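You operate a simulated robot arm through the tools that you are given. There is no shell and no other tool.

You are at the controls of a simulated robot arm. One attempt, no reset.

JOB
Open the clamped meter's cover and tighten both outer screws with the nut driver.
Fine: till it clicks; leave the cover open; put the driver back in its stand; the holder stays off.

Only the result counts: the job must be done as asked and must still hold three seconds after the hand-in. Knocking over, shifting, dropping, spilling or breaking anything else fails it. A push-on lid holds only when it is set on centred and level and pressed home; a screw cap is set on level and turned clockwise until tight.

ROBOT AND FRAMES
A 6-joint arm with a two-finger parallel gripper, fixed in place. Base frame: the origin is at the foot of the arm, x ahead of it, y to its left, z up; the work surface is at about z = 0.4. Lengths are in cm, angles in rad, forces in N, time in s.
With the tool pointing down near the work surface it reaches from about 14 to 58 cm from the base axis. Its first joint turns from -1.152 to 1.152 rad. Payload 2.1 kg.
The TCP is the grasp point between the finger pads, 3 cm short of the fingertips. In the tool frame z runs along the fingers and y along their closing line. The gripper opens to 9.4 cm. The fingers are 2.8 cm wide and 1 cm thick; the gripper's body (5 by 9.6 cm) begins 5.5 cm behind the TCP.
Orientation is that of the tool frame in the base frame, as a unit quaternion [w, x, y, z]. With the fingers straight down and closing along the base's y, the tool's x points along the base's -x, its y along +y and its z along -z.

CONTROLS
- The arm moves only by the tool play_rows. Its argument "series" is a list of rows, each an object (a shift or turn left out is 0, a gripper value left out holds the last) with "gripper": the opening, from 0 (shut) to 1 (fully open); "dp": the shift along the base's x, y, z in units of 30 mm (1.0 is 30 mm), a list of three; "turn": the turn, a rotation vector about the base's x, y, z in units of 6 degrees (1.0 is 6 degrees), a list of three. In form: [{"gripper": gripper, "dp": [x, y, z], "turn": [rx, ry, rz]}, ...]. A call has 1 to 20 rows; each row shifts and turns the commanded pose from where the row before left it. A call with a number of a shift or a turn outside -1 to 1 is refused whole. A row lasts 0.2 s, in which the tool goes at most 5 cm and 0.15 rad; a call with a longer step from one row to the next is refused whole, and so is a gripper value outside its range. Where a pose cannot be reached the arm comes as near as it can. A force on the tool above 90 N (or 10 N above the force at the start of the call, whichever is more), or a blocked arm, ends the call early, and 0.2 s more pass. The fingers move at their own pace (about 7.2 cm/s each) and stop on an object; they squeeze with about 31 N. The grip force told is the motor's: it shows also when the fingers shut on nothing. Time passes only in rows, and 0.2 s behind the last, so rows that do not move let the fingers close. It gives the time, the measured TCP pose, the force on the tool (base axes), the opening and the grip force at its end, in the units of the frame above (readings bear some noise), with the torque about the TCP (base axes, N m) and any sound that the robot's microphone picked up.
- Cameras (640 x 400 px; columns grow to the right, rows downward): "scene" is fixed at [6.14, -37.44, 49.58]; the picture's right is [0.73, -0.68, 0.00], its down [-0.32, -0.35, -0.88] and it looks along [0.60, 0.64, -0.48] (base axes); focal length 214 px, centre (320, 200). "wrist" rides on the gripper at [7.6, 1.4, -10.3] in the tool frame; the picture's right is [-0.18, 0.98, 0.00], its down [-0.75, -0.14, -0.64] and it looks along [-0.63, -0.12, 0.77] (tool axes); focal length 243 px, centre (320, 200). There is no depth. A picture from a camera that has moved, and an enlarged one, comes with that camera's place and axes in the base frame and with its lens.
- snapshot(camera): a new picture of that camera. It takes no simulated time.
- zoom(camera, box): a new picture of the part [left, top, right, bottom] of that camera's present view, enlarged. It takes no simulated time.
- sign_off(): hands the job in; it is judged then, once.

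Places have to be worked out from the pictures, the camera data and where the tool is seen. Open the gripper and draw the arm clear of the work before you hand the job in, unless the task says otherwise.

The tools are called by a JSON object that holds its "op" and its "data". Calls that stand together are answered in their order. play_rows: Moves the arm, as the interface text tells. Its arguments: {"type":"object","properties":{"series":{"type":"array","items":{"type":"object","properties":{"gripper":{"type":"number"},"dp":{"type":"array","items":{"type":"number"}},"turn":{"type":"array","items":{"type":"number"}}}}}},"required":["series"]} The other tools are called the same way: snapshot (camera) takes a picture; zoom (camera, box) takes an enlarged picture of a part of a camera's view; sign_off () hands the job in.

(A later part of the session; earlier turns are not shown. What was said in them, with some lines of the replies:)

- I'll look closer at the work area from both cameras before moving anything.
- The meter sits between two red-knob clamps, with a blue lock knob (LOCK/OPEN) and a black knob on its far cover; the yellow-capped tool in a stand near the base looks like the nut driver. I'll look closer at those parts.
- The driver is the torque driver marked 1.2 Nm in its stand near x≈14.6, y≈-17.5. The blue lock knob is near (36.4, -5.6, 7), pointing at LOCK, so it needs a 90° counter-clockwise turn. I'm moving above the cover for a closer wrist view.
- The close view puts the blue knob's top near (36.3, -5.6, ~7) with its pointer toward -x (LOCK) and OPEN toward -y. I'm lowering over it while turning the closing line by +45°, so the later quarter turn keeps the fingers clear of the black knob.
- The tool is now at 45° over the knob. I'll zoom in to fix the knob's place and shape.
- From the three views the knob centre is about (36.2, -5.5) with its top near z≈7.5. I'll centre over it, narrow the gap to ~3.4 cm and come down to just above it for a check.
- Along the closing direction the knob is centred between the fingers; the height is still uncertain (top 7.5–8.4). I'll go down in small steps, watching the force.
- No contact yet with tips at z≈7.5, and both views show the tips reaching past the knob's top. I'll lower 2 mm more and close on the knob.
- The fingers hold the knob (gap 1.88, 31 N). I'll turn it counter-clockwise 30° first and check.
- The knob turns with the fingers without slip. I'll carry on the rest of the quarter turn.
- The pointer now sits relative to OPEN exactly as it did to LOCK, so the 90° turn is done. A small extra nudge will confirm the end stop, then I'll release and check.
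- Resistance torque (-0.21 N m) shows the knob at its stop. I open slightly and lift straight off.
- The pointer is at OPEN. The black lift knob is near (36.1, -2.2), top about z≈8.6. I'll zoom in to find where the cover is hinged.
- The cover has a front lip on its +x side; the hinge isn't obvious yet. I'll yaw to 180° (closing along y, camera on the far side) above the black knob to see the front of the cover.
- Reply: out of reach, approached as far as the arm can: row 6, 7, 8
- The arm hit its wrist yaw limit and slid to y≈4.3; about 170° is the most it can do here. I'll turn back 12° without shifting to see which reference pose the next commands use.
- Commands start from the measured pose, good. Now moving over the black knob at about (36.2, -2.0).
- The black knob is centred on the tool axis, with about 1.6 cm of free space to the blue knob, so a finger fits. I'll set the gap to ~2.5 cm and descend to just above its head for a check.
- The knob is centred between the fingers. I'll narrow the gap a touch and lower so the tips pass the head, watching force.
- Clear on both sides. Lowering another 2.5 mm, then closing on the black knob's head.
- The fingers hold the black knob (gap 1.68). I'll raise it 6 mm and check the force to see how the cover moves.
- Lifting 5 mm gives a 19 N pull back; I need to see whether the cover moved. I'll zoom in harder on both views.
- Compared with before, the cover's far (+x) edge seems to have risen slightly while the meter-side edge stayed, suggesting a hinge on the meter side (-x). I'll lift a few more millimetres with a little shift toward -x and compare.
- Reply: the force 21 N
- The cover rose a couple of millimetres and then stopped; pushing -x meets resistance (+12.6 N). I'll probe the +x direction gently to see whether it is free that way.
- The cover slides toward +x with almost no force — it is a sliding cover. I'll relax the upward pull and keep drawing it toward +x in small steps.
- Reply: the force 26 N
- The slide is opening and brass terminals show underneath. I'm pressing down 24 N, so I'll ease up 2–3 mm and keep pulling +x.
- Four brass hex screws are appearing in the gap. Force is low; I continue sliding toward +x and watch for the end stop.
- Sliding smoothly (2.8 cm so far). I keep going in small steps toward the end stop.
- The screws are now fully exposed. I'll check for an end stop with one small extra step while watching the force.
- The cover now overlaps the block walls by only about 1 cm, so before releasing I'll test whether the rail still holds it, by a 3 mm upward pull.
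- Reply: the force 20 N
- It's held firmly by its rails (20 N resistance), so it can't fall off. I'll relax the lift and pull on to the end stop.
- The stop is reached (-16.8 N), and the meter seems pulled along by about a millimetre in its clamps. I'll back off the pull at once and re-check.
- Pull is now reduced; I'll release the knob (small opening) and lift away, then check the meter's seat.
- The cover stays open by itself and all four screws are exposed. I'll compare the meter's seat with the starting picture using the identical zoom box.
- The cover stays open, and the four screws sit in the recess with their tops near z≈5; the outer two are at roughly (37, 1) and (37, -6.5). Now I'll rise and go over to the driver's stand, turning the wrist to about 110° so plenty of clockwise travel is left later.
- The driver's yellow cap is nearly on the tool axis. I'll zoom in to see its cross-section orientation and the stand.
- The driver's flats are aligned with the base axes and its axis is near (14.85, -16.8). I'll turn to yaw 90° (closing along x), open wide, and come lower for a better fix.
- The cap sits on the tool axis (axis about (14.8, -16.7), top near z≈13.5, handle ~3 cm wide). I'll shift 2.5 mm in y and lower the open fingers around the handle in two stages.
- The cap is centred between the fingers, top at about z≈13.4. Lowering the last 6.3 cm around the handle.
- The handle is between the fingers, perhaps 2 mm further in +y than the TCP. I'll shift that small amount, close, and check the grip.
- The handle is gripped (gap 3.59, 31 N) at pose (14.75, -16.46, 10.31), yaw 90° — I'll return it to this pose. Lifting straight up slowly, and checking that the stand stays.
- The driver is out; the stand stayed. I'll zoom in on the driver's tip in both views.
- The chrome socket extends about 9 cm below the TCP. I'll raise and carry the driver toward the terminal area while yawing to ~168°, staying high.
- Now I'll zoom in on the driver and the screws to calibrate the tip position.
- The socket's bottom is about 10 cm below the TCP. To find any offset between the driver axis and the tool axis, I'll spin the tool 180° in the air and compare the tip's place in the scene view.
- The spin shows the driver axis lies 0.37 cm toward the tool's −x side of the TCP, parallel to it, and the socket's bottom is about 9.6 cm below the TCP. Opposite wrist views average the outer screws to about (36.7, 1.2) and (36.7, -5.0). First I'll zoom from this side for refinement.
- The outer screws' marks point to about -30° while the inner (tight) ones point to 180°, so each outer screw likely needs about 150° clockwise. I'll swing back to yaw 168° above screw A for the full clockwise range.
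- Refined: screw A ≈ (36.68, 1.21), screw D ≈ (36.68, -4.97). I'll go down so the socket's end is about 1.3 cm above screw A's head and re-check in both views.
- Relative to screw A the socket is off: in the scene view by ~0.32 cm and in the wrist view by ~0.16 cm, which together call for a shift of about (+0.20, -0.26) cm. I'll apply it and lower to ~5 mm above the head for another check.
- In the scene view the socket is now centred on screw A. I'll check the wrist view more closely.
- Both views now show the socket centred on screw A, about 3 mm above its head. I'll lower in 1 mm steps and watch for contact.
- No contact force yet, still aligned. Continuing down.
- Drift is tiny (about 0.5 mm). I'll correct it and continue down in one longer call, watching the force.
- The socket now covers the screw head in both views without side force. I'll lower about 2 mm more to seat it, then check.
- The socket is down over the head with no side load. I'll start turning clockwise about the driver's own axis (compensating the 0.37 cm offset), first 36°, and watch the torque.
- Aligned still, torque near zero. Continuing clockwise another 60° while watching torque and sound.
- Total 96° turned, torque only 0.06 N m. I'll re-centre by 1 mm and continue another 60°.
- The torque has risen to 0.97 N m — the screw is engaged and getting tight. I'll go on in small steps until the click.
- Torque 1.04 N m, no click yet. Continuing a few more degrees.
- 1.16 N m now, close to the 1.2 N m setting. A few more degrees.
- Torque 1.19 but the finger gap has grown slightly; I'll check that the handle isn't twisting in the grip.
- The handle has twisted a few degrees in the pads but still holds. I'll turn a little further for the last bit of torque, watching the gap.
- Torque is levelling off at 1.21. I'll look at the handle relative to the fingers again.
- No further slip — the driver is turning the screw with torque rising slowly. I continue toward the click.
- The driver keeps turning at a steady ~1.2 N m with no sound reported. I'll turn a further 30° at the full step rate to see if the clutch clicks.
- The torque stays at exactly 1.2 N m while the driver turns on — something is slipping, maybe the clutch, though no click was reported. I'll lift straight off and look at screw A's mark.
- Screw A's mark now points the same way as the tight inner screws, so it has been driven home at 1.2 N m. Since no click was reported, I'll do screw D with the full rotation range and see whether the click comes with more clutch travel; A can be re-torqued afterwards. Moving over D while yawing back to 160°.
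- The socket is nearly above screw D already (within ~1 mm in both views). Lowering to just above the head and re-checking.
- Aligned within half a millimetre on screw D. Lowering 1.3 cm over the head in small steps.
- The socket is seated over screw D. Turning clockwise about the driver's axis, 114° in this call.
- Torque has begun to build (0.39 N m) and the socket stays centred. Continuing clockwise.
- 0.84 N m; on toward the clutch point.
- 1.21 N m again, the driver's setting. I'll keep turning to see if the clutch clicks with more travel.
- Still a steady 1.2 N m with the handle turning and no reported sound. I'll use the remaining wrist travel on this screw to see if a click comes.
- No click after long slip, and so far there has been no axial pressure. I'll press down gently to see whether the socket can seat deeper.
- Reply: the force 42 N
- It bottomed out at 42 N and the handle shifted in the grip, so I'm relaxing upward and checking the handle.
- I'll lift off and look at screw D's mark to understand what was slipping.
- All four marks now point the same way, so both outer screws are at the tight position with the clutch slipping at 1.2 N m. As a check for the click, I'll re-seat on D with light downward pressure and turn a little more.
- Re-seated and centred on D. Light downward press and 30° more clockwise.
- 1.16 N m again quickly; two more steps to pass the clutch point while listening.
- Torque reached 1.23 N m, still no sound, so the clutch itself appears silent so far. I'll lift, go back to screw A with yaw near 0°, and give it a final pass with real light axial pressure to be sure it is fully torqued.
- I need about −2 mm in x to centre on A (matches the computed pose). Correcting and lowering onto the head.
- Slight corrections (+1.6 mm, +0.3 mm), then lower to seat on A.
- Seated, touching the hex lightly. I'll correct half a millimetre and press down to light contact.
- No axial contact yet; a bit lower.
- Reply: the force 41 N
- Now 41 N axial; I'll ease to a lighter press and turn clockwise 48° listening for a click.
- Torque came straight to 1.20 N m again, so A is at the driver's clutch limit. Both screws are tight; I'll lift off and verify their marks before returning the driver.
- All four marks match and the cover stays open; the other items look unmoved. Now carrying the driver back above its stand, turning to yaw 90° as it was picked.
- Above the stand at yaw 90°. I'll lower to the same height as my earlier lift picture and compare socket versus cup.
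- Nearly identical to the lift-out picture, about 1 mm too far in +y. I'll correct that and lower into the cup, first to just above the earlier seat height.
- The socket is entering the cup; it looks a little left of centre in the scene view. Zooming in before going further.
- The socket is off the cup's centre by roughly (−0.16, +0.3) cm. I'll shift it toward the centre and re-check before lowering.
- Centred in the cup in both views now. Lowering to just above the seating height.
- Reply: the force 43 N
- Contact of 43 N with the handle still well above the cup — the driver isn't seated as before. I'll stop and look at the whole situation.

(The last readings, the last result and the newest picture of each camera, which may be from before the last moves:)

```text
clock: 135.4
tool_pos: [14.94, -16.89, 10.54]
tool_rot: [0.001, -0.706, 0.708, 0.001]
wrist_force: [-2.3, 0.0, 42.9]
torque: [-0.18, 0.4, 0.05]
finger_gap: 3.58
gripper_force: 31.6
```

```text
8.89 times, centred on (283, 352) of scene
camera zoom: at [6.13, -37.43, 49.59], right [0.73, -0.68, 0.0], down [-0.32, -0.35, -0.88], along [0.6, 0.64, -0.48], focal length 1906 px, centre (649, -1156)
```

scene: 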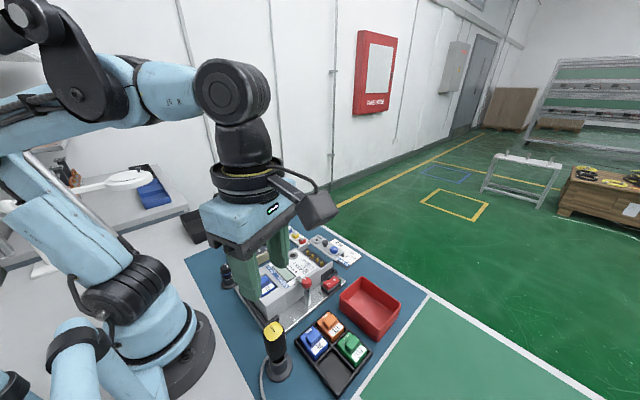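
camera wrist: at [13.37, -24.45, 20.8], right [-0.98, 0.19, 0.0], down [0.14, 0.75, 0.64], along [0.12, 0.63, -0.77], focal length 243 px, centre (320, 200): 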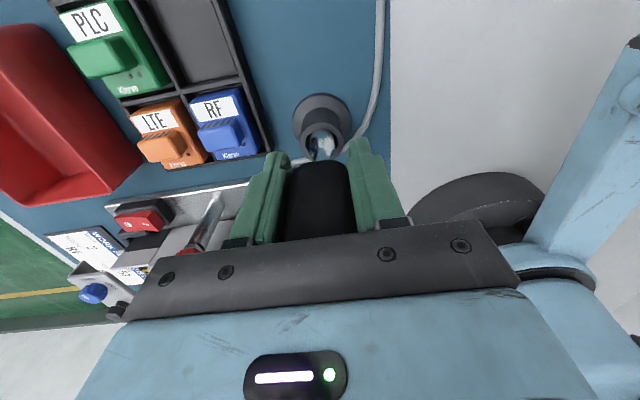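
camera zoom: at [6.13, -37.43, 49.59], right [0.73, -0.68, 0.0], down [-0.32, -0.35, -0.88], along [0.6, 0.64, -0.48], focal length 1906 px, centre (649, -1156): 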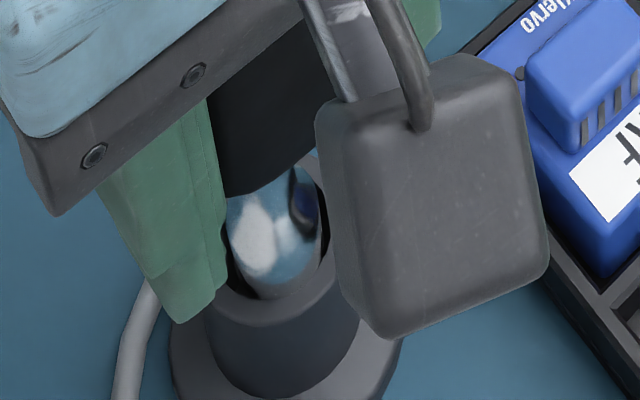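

The driver slid up in the fingers until its cap met the palm: the socket caught on the cup's edge instead of entering. I'll ease up a little to unload it and look closely.

{"op": "play_rows", "data": {"series": [{"gripper": 0.2, "dp": [0, 0, 0.1]}, {"dp": [0, 0, 0.1]}, {"dp": [0, 0, 0]}]}}

{"op": "zoom", "data": {"camera": "scene", "box": [268, 335, 298, 375]}}

{"op": "zoom", "data": {"camera": "wrist", "box": [285, 80, 355, 160]}}

```text
clock: 136.2
tool_pos: [15.02, -16.77, 11.04]
tool_rot: [0.001, -0.707, 0.708, 0.001]
wrist_force: [0.3, -0.5, -1.5]
torque: [-0.01, -0.02, 0.04]
finger_gap: 3.58
gripper_force: 31.2
```

```text
10.00 times, centred on (283, 355) of scene
camera zoom: at [6.14, -37.44, 49.58], right [0.73, -0.68, 0.0], down [-0.32, -0.35, -0.88], along [0.6, 0.64, -0.48], focal length 2145 px, centre (690, -1350)
```

zoom: 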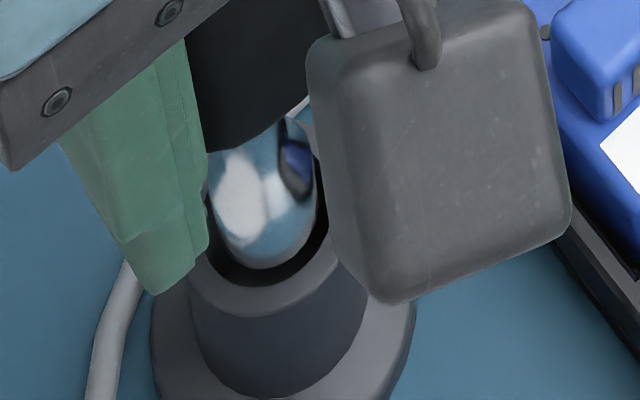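

```text
5.00 times, centred on (320, 120) of wrist
camera zoom: at [13.34, -24.4, 21.32], right [-0.98, 0.19, 0.0], down [0.14, 0.75, 0.64], along [0.12, 0.63, -0.76], focal length 1213 px, centre (320, 600)
```

zoom: 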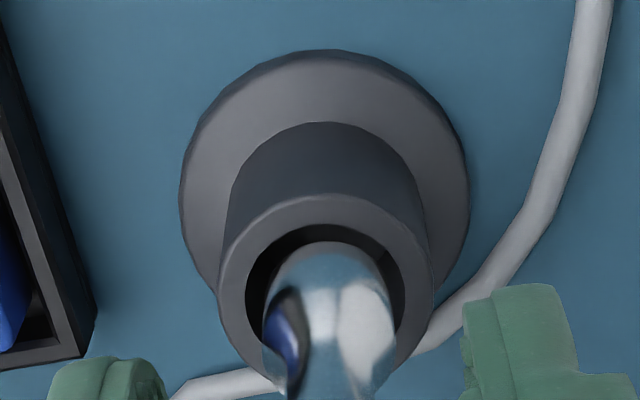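

The socket is caught at the cup's mouth and the driver has slid ~2.5 cm up in my fingers. I'll raise it clear, then look at the cup from the opposite side to fix its centre without the one-sided view error.

{"op": "play_rows", "data": {"series": [{"gripper": 0.2, "dp": [0, 0, 0.3]}, {"dp": [0, 0, 0.5]}, {"dp": [0, 0, 0.5]}, {"dp": [0, 0, 0.5]}, {"dp": [0, 0, 0.5]}, {"dp": [0, 0, 0.4]}, {"dp": [0, 0, 0]}]}}

{"op": "zoom", "data": {"camera": "wrist", "box": [270, 50, 380, 170]}}

{"op": "zoom", "data": {"camera": "scene", "box": [240, 270, 310, 390]}}

```text
clock: 137.8
tool_pos: [14.77, -16.79, 19.29]
tool_rot: [0.0, -0.706, 0.708, 0.001]
wrist_force: [0.4, 0.2, -1.0]
torque: [-0.02, 0.02, -0.02]
finger_gap: 3.56
gripper_force: 30.5
```

```text
3.33 times, centred on (325, 110) of wrist
camera zoom: at [13.25, -24.4, 29.48], right [-0.98, 0.19, 0.0], down [0.14, 0.75, 0.64], along [0.12, 0.63, -0.77], focal length 809 px, centre (303, 500)
```

zoom: 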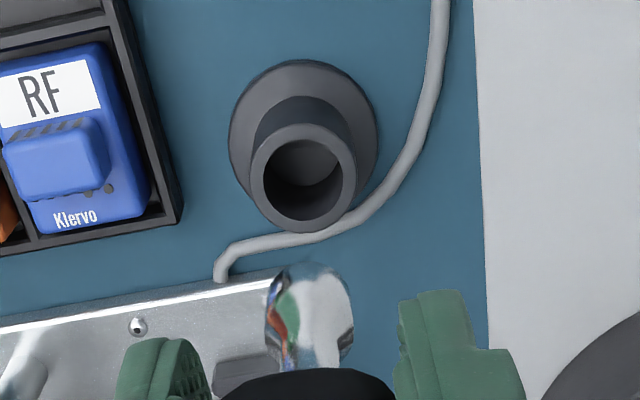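

```text
3.33 times, centred on (275, 330) of scene
camera zoom: at [6.14, -37.44, 49.58], right [0.73, -0.68, 0.0], down [-0.32, -0.35, -0.88], along [0.6, 0.64, -0.48], focal length 715 px, centre (470, -233)
```

zoom: 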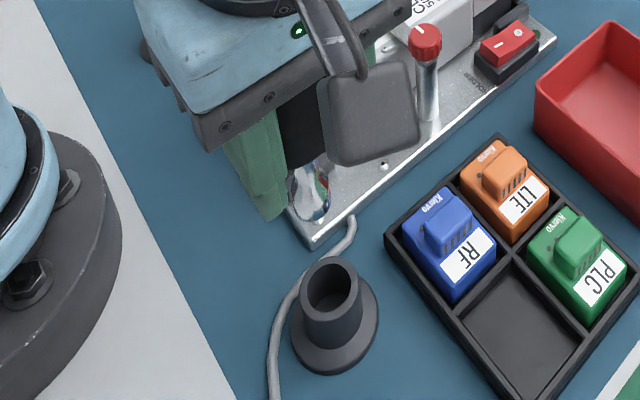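

Re-deriving it: the cup's centre is near (14.93, -16.1), and my earlier "correction" in y was a parallax error; the right TCP is about (14.95, -16.45), the same as at pick-up. I'll go there and descend to just above the cup.

{"op": "play_rows", "data": {"series": [{"gripper": 0.2, "dp": [0.06, 0.113, 0]}, {"dp": [0, 0, -0.4]}, {"dp": [0, 0, -0.4]}, {"dp": [0, 0, -0.4]}, {"dp": [0, 0, -0.4]}, {"dp": [0, 0, -0.4]}, {"dp": [0, 0, 0]}]}}

{"op": "zoom", "data": {"camera": "wrist", "box": [280, 70, 360, 160]}}

{"op": "zoom", "data": {"camera": "scene", "box": [262, 320, 302, 375]}}

```text
clock: 139.4
tool_pos: [15.1, -16.48, 13.2]
tool_rot: [0.001, -0.707, 0.708, 0.001]
wrist_force: [-0.9, 0.1, -1.0]
torque: [-0.03, 0.0, 0.0]
finger_gap: 3.58
gripper_force: 30.9
```

```text
4.44 times, centred on (320, 115) of wrist
camera zoom: at [13.53, -24.13, 23.4], right [-0.98, 0.19, 0.0], down [0.14, 0.75, 0.64], along [0.12, 0.63, -0.77], focal length 1078 px, centre (320, 578)
```

zoom: 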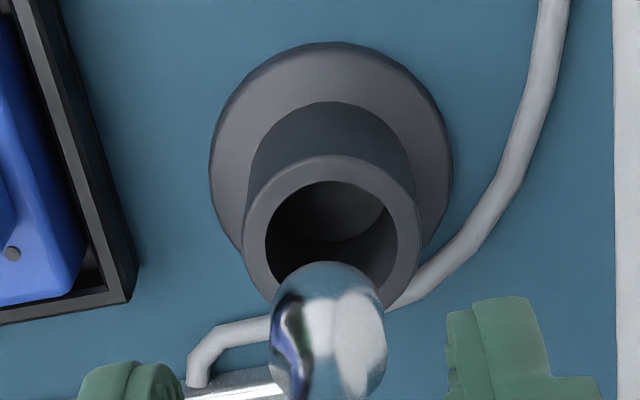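

```text
7.27 times, centred on (282, 348) of scene
camera zoom: at [6.14, -37.44, 49.58], right [0.73, -0.68, 0.0], down [-0.32, -0.35, -0.88], along [0.6, 0.64, -0.48], focal length 1560 px, centre (596, -873)
```

zoom: 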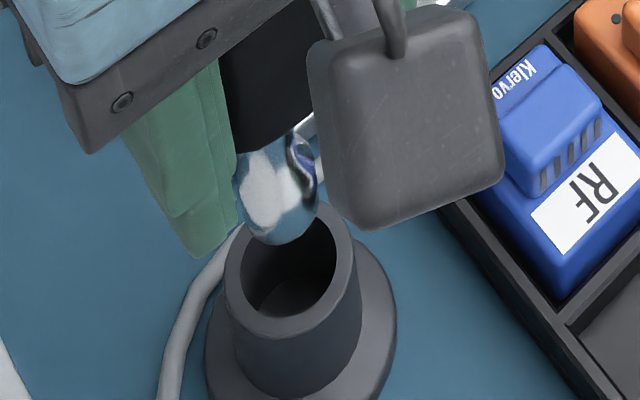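

The geometry now agrees in both views: the socket is about 3 cm above the cup and within 1 mm of its axis. Small correction, then lower until the tip is ~1 cm into the cup and check the force.

{"op": "play_rows", "data": {"series": [{"gripper": 0.2, "dp": [-0.024, -0.013, -0.2]}, {"dp": [0, 0, -0.3]}, {"dp": [0, 0, -0.3]}, {"dp": [0, 0, -0.2]}, {"dp": [0, 0, -0.1]}, {"dp": [0, 0, -0.1]}, {"dp": [0, 0, 0]}]}}

{"op": "zoom", "data": {"camera": "scene", "box": [262, 320, 302, 375]}}

{"op": "zoom", "data": {"camera": "wrist", "box": [280, 70, 360, 160]}}

```text
clock: 141.0
tool_pos: [15.08, -16.55, 9.52]
tool_rot: [0.001, -0.707, 0.707, 0.001]
wrist_force: [0.9, 0.0, -1.5]
torque: [0.02, 0.0, 0.01]
finger_gap: 3.57
gripper_force: 31.4
```

```text
7.27 times, centred on (282, 348) of scene
camera zoom: at [6.14, -37.44, 49.58], right [0.73, -0.68, 0.0], down [-0.32, -0.35, -0.88], along [0.6, 0.64, -0.48], focal length 1560 px, centre (596, -873)
```

zoom: 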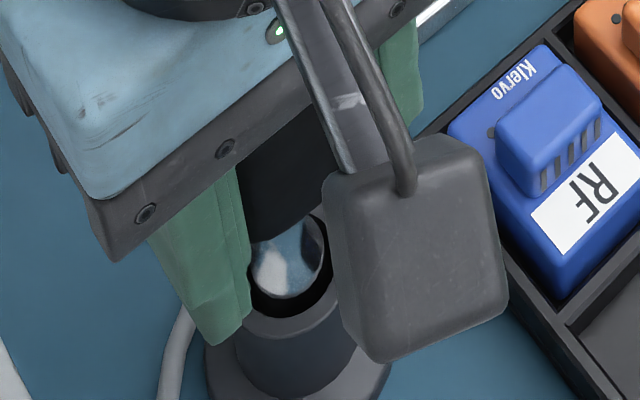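

```text
4.44 times, centred on (320, 115) of wrist
camera zoom: at [13.44, -24.18, 19.83], right [-0.98, 0.19, 0.0], down [0.14, 0.75, 0.64], along [0.12, 0.63, -0.77], focal length 1078 px, centre (320, 578)
```

zoom: 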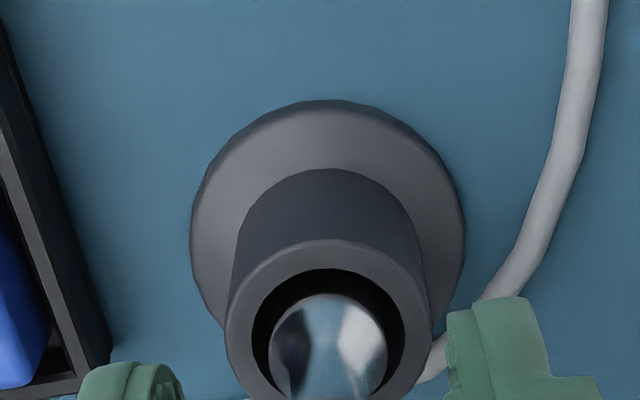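

In the cup without any contact force and centred. Continuing down toward the seat in small steps.

{"op": "play_rows", "data": {"series": [{"gripper": 0.2, "dp": [0, 0, -0.1]}, {"dp": [0, 0, -0.1]}, {"dp": [0, 0, -0.1]}, {"dp": [0, 0, 0]}]}}

{"op": "zoom", "data": {"camera": "scene", "box": [262, 320, 302, 375]}}

{"op": "zoom", "data": {"camera": "wrist", "box": [280, 70, 360, 160]}}

```text
clock: 142.0
tool_pos: [15.05, -16.55, 8.7]
tool_rot: [0.0, -0.706, 0.708, 0.0]
wrist_force: [0.4, 1.2, -1.7]
torque: [0.01, 0.02, 0.03]
finger_gap: 3.56
gripper_force: 31.1
```

```text
7.27 times, centred on (282, 348) of scene
camera zoom: at [6.14, -37.44, 49.58], right [0.73, -0.68, 0.0], down [-0.32, -0.35, -0.88], along [0.6, 0.64, -0.48], focal length 1560 px, centre (596, -873)
```

zoom: 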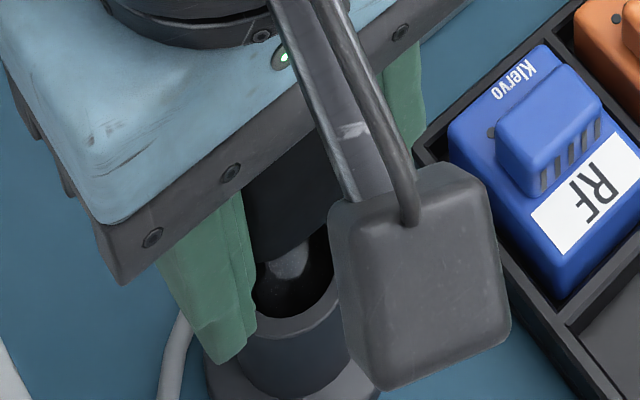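

```text
4.44 times, centred on (320, 115) of wrist
camera zoom: at [13.45, -24.19, 18.93], right [-0.98, 0.19, 0.0], down [0.14, 0.75, 0.64], along [0.12, 0.63, -0.77], focal length 1078 px, centre (320, 578)
```

zoom: 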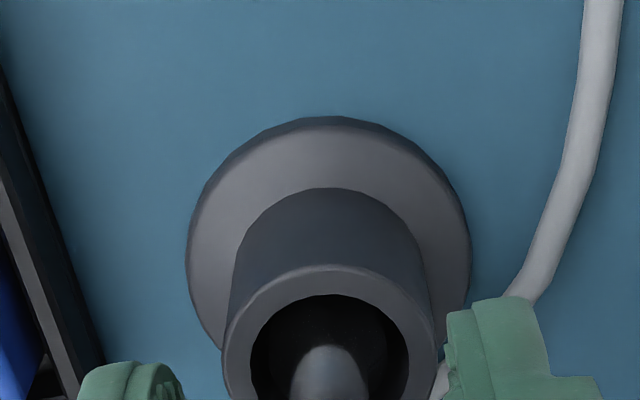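

The tip is now well inside, still force-free. Continuing the last part carefully.

{"op": "play_rows", "data": {"series": [{"gripper": 0.2, "dp": [0, 0, -0.08]}, {"dp": [0, 0, -0.08]}, {"dp": [0, 0, 0]}]}}

```text
clock: 142.8
tool_pos: [14.98, -16.44, 8.16]
tool_rot: [-0.001, -0.706, 0.708, 0.001]
wrist_force: [-0.3, -0.2, -2.0]
torque: [-0.01, 0.0, -0.04]
finger_gap: 3.56
gripper_force: 31.0
```

Still free at z=8.16. Another few millimetres.

{"op": "play_rows", "data": {"series": [{"gripper": 0.2, "dp": [0, 0, -0.06]}, {"dp": [0, 0, -0.05]}, {"dp": [0, 0, 0]}]}}

{"op": "zoom", "data": {"camera": "scene", "box": [250, 310, 310, 400]}}

{"op": "snapshot", "data": {"camera": "wrist"}}

```text
clock: 143.6
tool_pos: [14.9, -16.51, 7.96]
tool_rot: [0.001, -0.706, 0.708, 0.001]
wrist_force: [0.5, -0.4, -1.0]
torque: [-0.05, -0.04, -0.03]
finger_gap: 3.53
gripper_force: 30.7
```

```text
4.44 times, centred on (280, 355) of scene
camera zoom: at [6.14, -37.44, 49.58], right [0.73, -0.68, 0.0], down [-0.32, -0.35, -0.88], along [0.6, 0.64, -0.48], focal length 953 px, centre (498, -489)
```

zoom: 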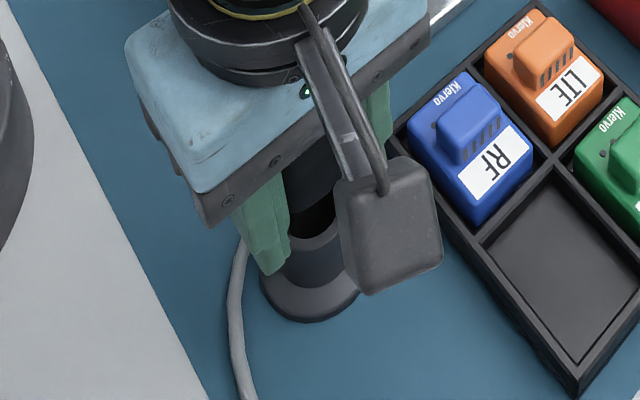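

```text
taken
camera wrist: at [13.44, -24.1, 18.15], right [-0.98, 0.19, 0.0], down [0.14, 0.75, 0.64], along [0.12, 0.63, -0.77], focal length 243 px, centre (320, 200)
```

wrist: 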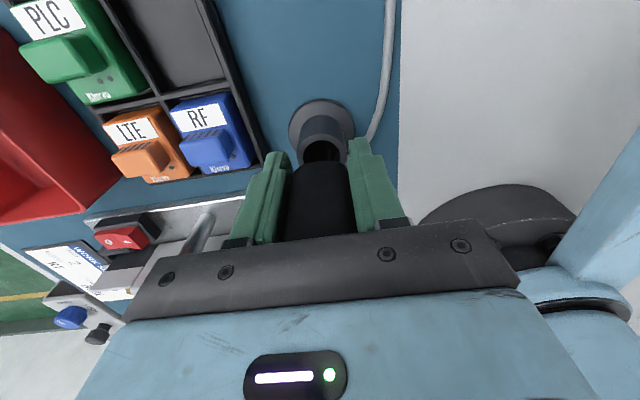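

Still no contact; lowering a few millimetres more.

{"op": "play_rows", "data": {"series": [{"gripper": 0.2, "dp": [0, 0, -0.05]}, {"dp": [0, 0, -0.05]}, {"dp": [0, 0, 0]}]}}

```text
clock: 144.4
tool_pos: [15.01, -16.49, 7.64]
tool_rot: [0.0, -0.706, 0.708, 0.0]
wrist_force: [0.4, 0.0, -1.7]
torque: [-0.01, 0.01, 0.03]
finger_gap: 3.57
gripper_force: 31.1
```

Still free at z=7.64; one more small step.

{"op": "play_rows", "data": {"series": [{"gripper": 0.2, "dp": [0, 0, -0.05]}, {"dp": [0, 0, -0.02]}, {"dp": [0, 0, 0]}]}}

{"op": "zoom", "data": {"camera": "wrist", "box": [260, 90, 380, 190]}}

{"op": "zoom", "data": {"camera": "scene", "box": [262, 320, 302, 375]}}

```text
clock: 145.2
tool_pos: [15.02, -16.4, 7.42]
tool_rot: [0.001, 0.707, -0.707, 0.0]
wrist_force: [0.7, 0.6, -1.7]
torque: [0.0, -0.02, -0.01]
finger_gap: 3.54
gripper_force: 30.8
```

```text
4.00 times, centred on (320, 140) of wrist
camera zoom: at [13.45, -24.12, 17.68], right [-0.98, 0.19, 0.0], down [0.14, 0.75, 0.64], along [0.12, 0.63, -0.77], focal length 970 px, centre (320, 440)
```

zoom: 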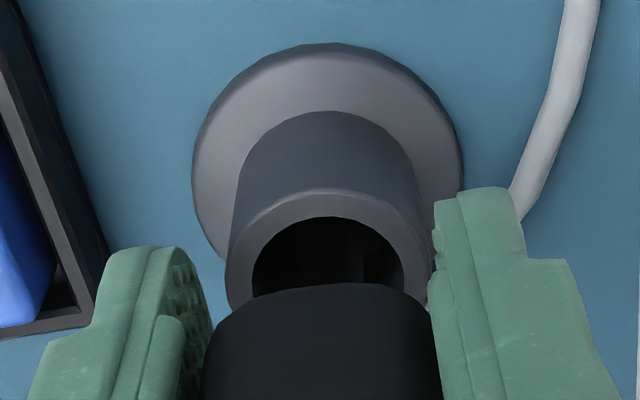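

```text
7.27 times, centred on (282, 348) of scene
camera zoom: at [6.14, -37.44, 49.58], right [0.73, -0.68, 0.0], down [-0.32, -0.35, -0.88], along [0.6, 0.64, -0.48], focal length 1560 px, centre (596, -873)
```

zoom: 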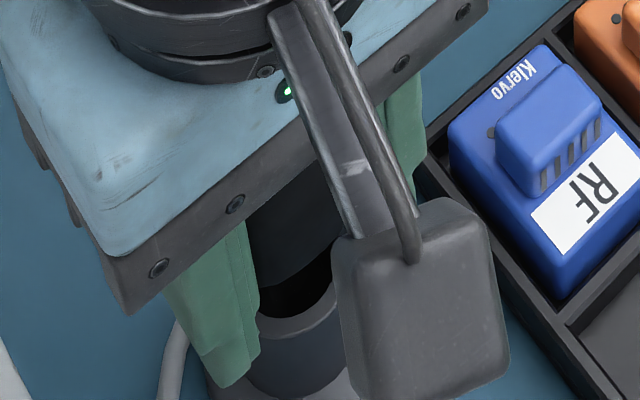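

The handle's height above the cup now matches the original picture, so the driver is seated to within a millimetre. I'll open the fingers modestly (tray is near on the +x side) and check.

{"op": "play_rows", "data": {"series": [{"gripper": 0.4}, {"gripper": 0.42}, {"gripper": 0.49}, {"gripper": 0.49}]}}

{"op": "zoom", "data": {"camera": "wrist", "box": [240, 90, 400, 240]}}

{"op": "zoom", "data": {"camera": "scene", "box": [250, 310, 310, 400]}}

```text
clock: 146.2
tool_pos: [15.03, -16.45, 7.43]
tool_rot: [0.001, -0.706, 0.708, 0.0]
wrist_force: [-0.6, 0.2, -0.1]
torque: [0.02, 0.02, 0.03]
finger_gap: 4.59
gripper_force: 0.0
```

```text
2.67 times, centred on (320, 165) of wrist
camera zoom: at [13.45, -24.12, 17.69], right [-0.98, 0.19, 0.0], down [0.14, 0.75, 0.64], along [0.12, 0.63, -0.77], focal length 647 px, centre (320, 293)
```

zoom: 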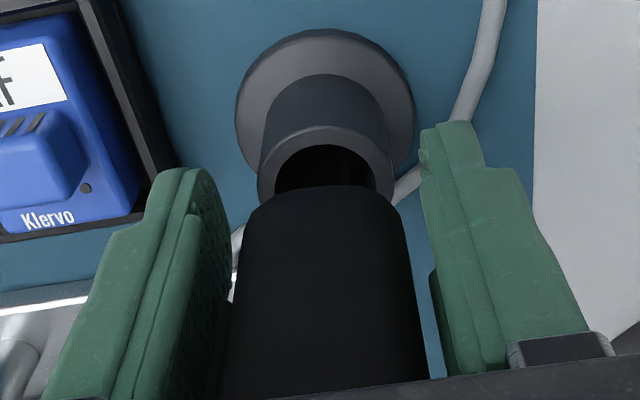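

```text
4.44 times, centred on (280, 355) of scene
camera zoom: at [6.14, -37.44, 49.58], right [0.73, -0.68, 0.0], down [-0.32, -0.35, -0.88], along [0.6, 0.64, -0.48], focal length 953 px, centre (498, -489)
```

zoom: 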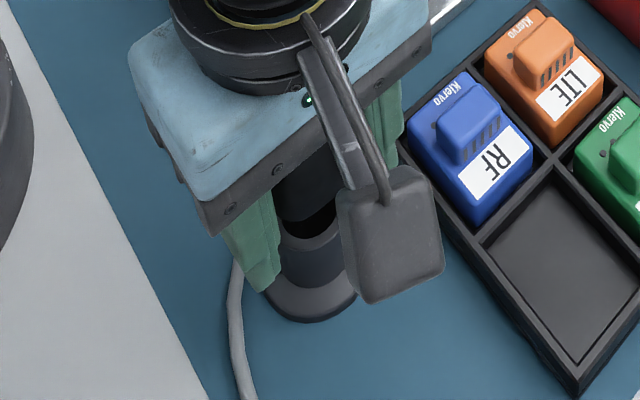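

Released and standing. I'll open slightly more so nothing drags, and rise straight up.

{"op": "play_rows", "data": {"series": [{"gripper": 0.55}, {"gripper": 0.55, "dp": [0, 0, 0.2]}, {"dp": [0, 0, 0.4]}, {"dp": [0, 0, 0.6]}, {"dp": [0, 0, 0.8]}, {"dp": [0, 0, 0.8]}, {"dp": [0, 0, 0.8]}, {"dp": [0, 0, 0.8]}, {"dp": [0, 0, 0]}]}}

{"op": "zoom", "data": {"camera": "scene", "box": [240, 310, 320, 400]}}

{"op": "zoom", "data": {"camera": "wrist", "box": [240, 40, 400, 200]}}

```text
clock: 148.2
tool_pos: [15.15, -16.4, 20.75]
tool_rot: [0.0, -0.707, 0.708, 0.001]
wrist_force: [-0.3, 1.0, 0.5]
torque: [0.03, -0.01, -0.02]
finger_gap: 5.16
gripper_force: 0.1
```

```text
4.44 times, centred on (280, 355) of scene
camera zoom: at [6.14, -37.44, 49.58], right [0.73, -0.68, 0.0], down [-0.32, -0.35, -0.88], along [0.6, 0.64, -0.48], focal length 953 px, centre (498, -489)
```

zoom: 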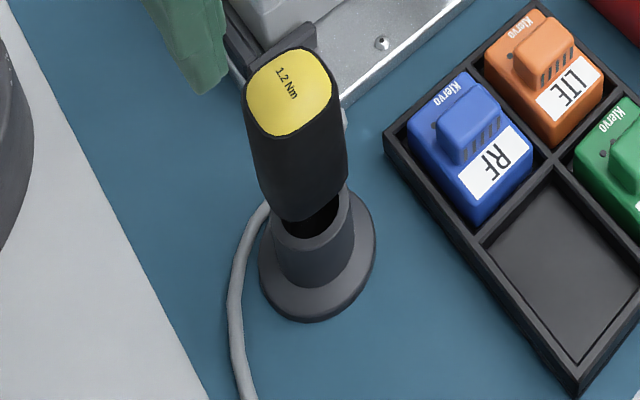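

```text
2.50 times, centred on (320, 120) of wrist
camera zoom: at [13.48, -24.01, 30.94], right [-0.98, 0.19, 0.0], down [0.14, 0.75, 0.64], along [0.12, 0.63, -0.77], focal length 606 px, centre (320, 400)
```

zoom: 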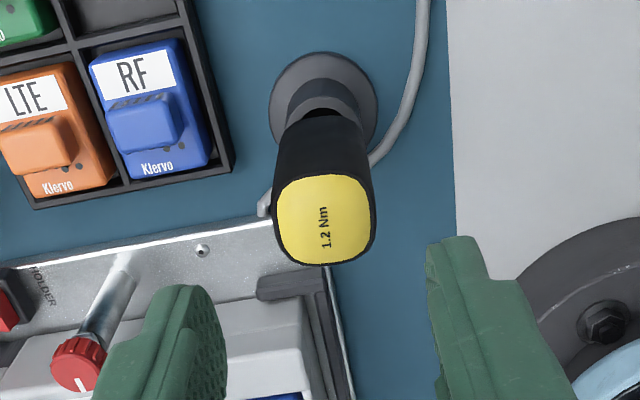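

The driver is back in its stand, looking exactly as at the start. I'll retreat to the starting pose high above and then compare the whole table with the first pictures.

{"op": "play_rows", "data": {"series": [{"gripper": 0.6, "dp": [0, 0, 0.6]}, {"dp": [0, 0, 0.6], "turn": [0, 0, -1]}, {"dp": [0.23, 0.11, 0.4], "turn": [0, 0, -1]}, {"dp": [0.23, 0.11, 0.4], "turn": [0, 0, -1]}, {"dp": [0.23, 0.11, 0.4], "turn": [0, 0, -1]}, {"dp": [0.23, 0.11, 0.4], "turn": [0, 0, -1]}, {"dp": [0.23, 0.11, 0.4], "turn": [0, 0, -1]}, {"dp": [0.23, 0.11, 0.4], "turn": [0, 0, -1]}, {"dp": [0.23, 0.11, 0.4], "turn": [0, 0, -1]}, {"dp": [0.23, 0.11, 0.4], "turn": [0, 0, -1]}, {"dp": [0.23, 0.11, 0.4], "turn": [0, 0, -1]}, {"dp": [0.23, 0.11, 0.4], "turn": [0, 0, -1]}, {"dp": [0.23, 0.11, 0.4], "turn": [0, 0, -1]}, {"dp": [0.23, 0.11, 0.4], "turn": [0, 0, -1]}, {"dp": [0.23, 0.11, 0.2], "turn": [0, 0, -1]}, {"dp": [0.2, 0.1, 0.1], "turn": [0, 0, -1]}, {"gripper": 1, "dp": [0, 0, 0]}]}}

{"op": "snapshot", "data": {"camera": "scene"}}

{"op": "zoom", "data": {"camera": "scene", "box": [220, 220, 360, 310]}}

{"op": "zoom", "data": {"camera": "scene", "box": [180, 190, 420, 400]}}

{"op": "zoom", "data": {"camera": "wrist", "box": [220, 0, 560, 190]}}

```text
clock: 151.8
tool_pos: [24.59, -11.89, 39.48]
tool_rot: [0.002, 0.002, 1.0, 0.0]
wrist_force: [-0.5, 0.6, -0.6]
torque: [-0.03, 0.02, 0.0]
finger_gap: 9.43
gripper_force: 0.0
```

```text
taken
```

scene: 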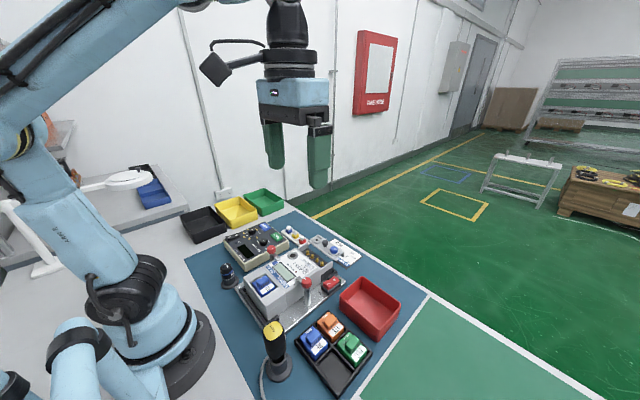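

```text
4.44 times, centred on (290, 265) of scene
camera zoom: at [6.14, -37.44, 49.58], right [0.73, -0.68, 0.0], down [-0.32, -0.35, -0.88], along [0.6, 0.64, -0.48], focal length 953 px, centre (453, -89)
```

zoom: 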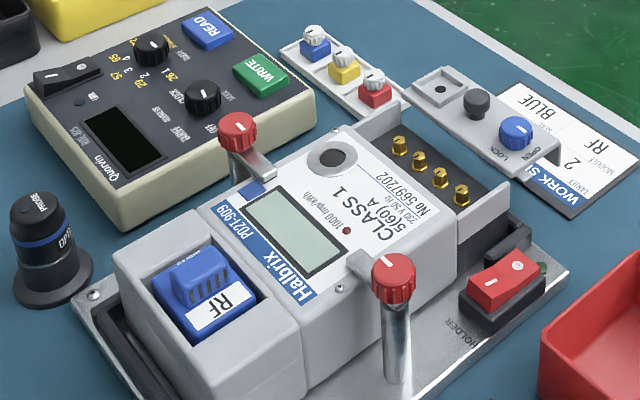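

```text
1.90 times, centred on (300, 295) of scene
camera zoom: at [6.14, -37.44, 49.58], right [0.73, -0.68, 0.0], down [-0.32, -0.35, -0.88], along [0.6, 0.64, -0.48], focal length 408 px, centre (358, 19)
```

zoom: 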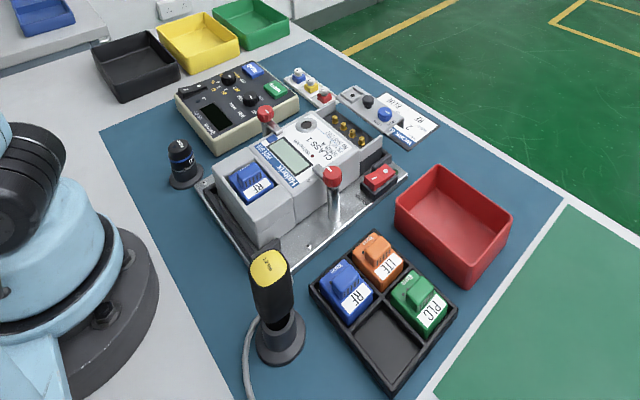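

```text
1.88 times, centred on (390, 95) of wrist
camera zoom: at [16.85, -10.39, 49.72], right [0.19, 0.98, 0.0], down [0.75, -0.14, 0.64], along [0.63, -0.12, -0.76], focal length 457 px, centre (188, 398)
```

zoom: 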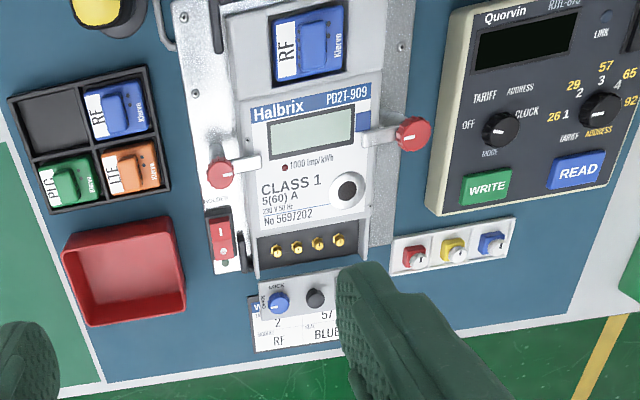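

Everything matches the starting picture apart from the job itself. The cover is open and all four screw marks line up. The driver is in its stand, the holder switch is untouched, and the gripper is open and clear of the work. Both outer screws were turned until the torque levelled off at the driver's 1.2 N m setting, though the microphone never reported a click. The meter also crept roughly 4–5 mm towards +x in its clamps while I pulled the cover open. I'm handing the job in.

{"op": "sign_off", "data": {}}

```text
The job is handed in.
```

I opened the cover and tightened both outer screws, then put the driver back in its stand and handed the job in. I never heard the click you asked for. I don't have the judging result.

- **Screws:** I turned each outer screw until the torque levelled off at about 1.2 N m, the driver's marked setting. Turning further did not raise it. Their marks now line up with the two inner screws, so I believe both are tight, but the microphone never reported a click.
- **Meter position:** The meter crept about 4–5 mm away from the arm in its clamps while I pulled the cover to its end stop. I left it there, because pushing it back risked disturbing the cover or the screws.
- **Cover:** It is slid to its end stop, with the lock knob on OPEN, and it stayed open on its own.
- **Driver:** It is back in its stand and looks as it did at the start. On the first try the socket caught on the cup's edge and pressed on it with about 43 N. The stand did not visibly move, and the second try seated cleanly.
- **Holder and the rest:** I never touched the holder switch. In the last pictures nothing else on the table had moved.
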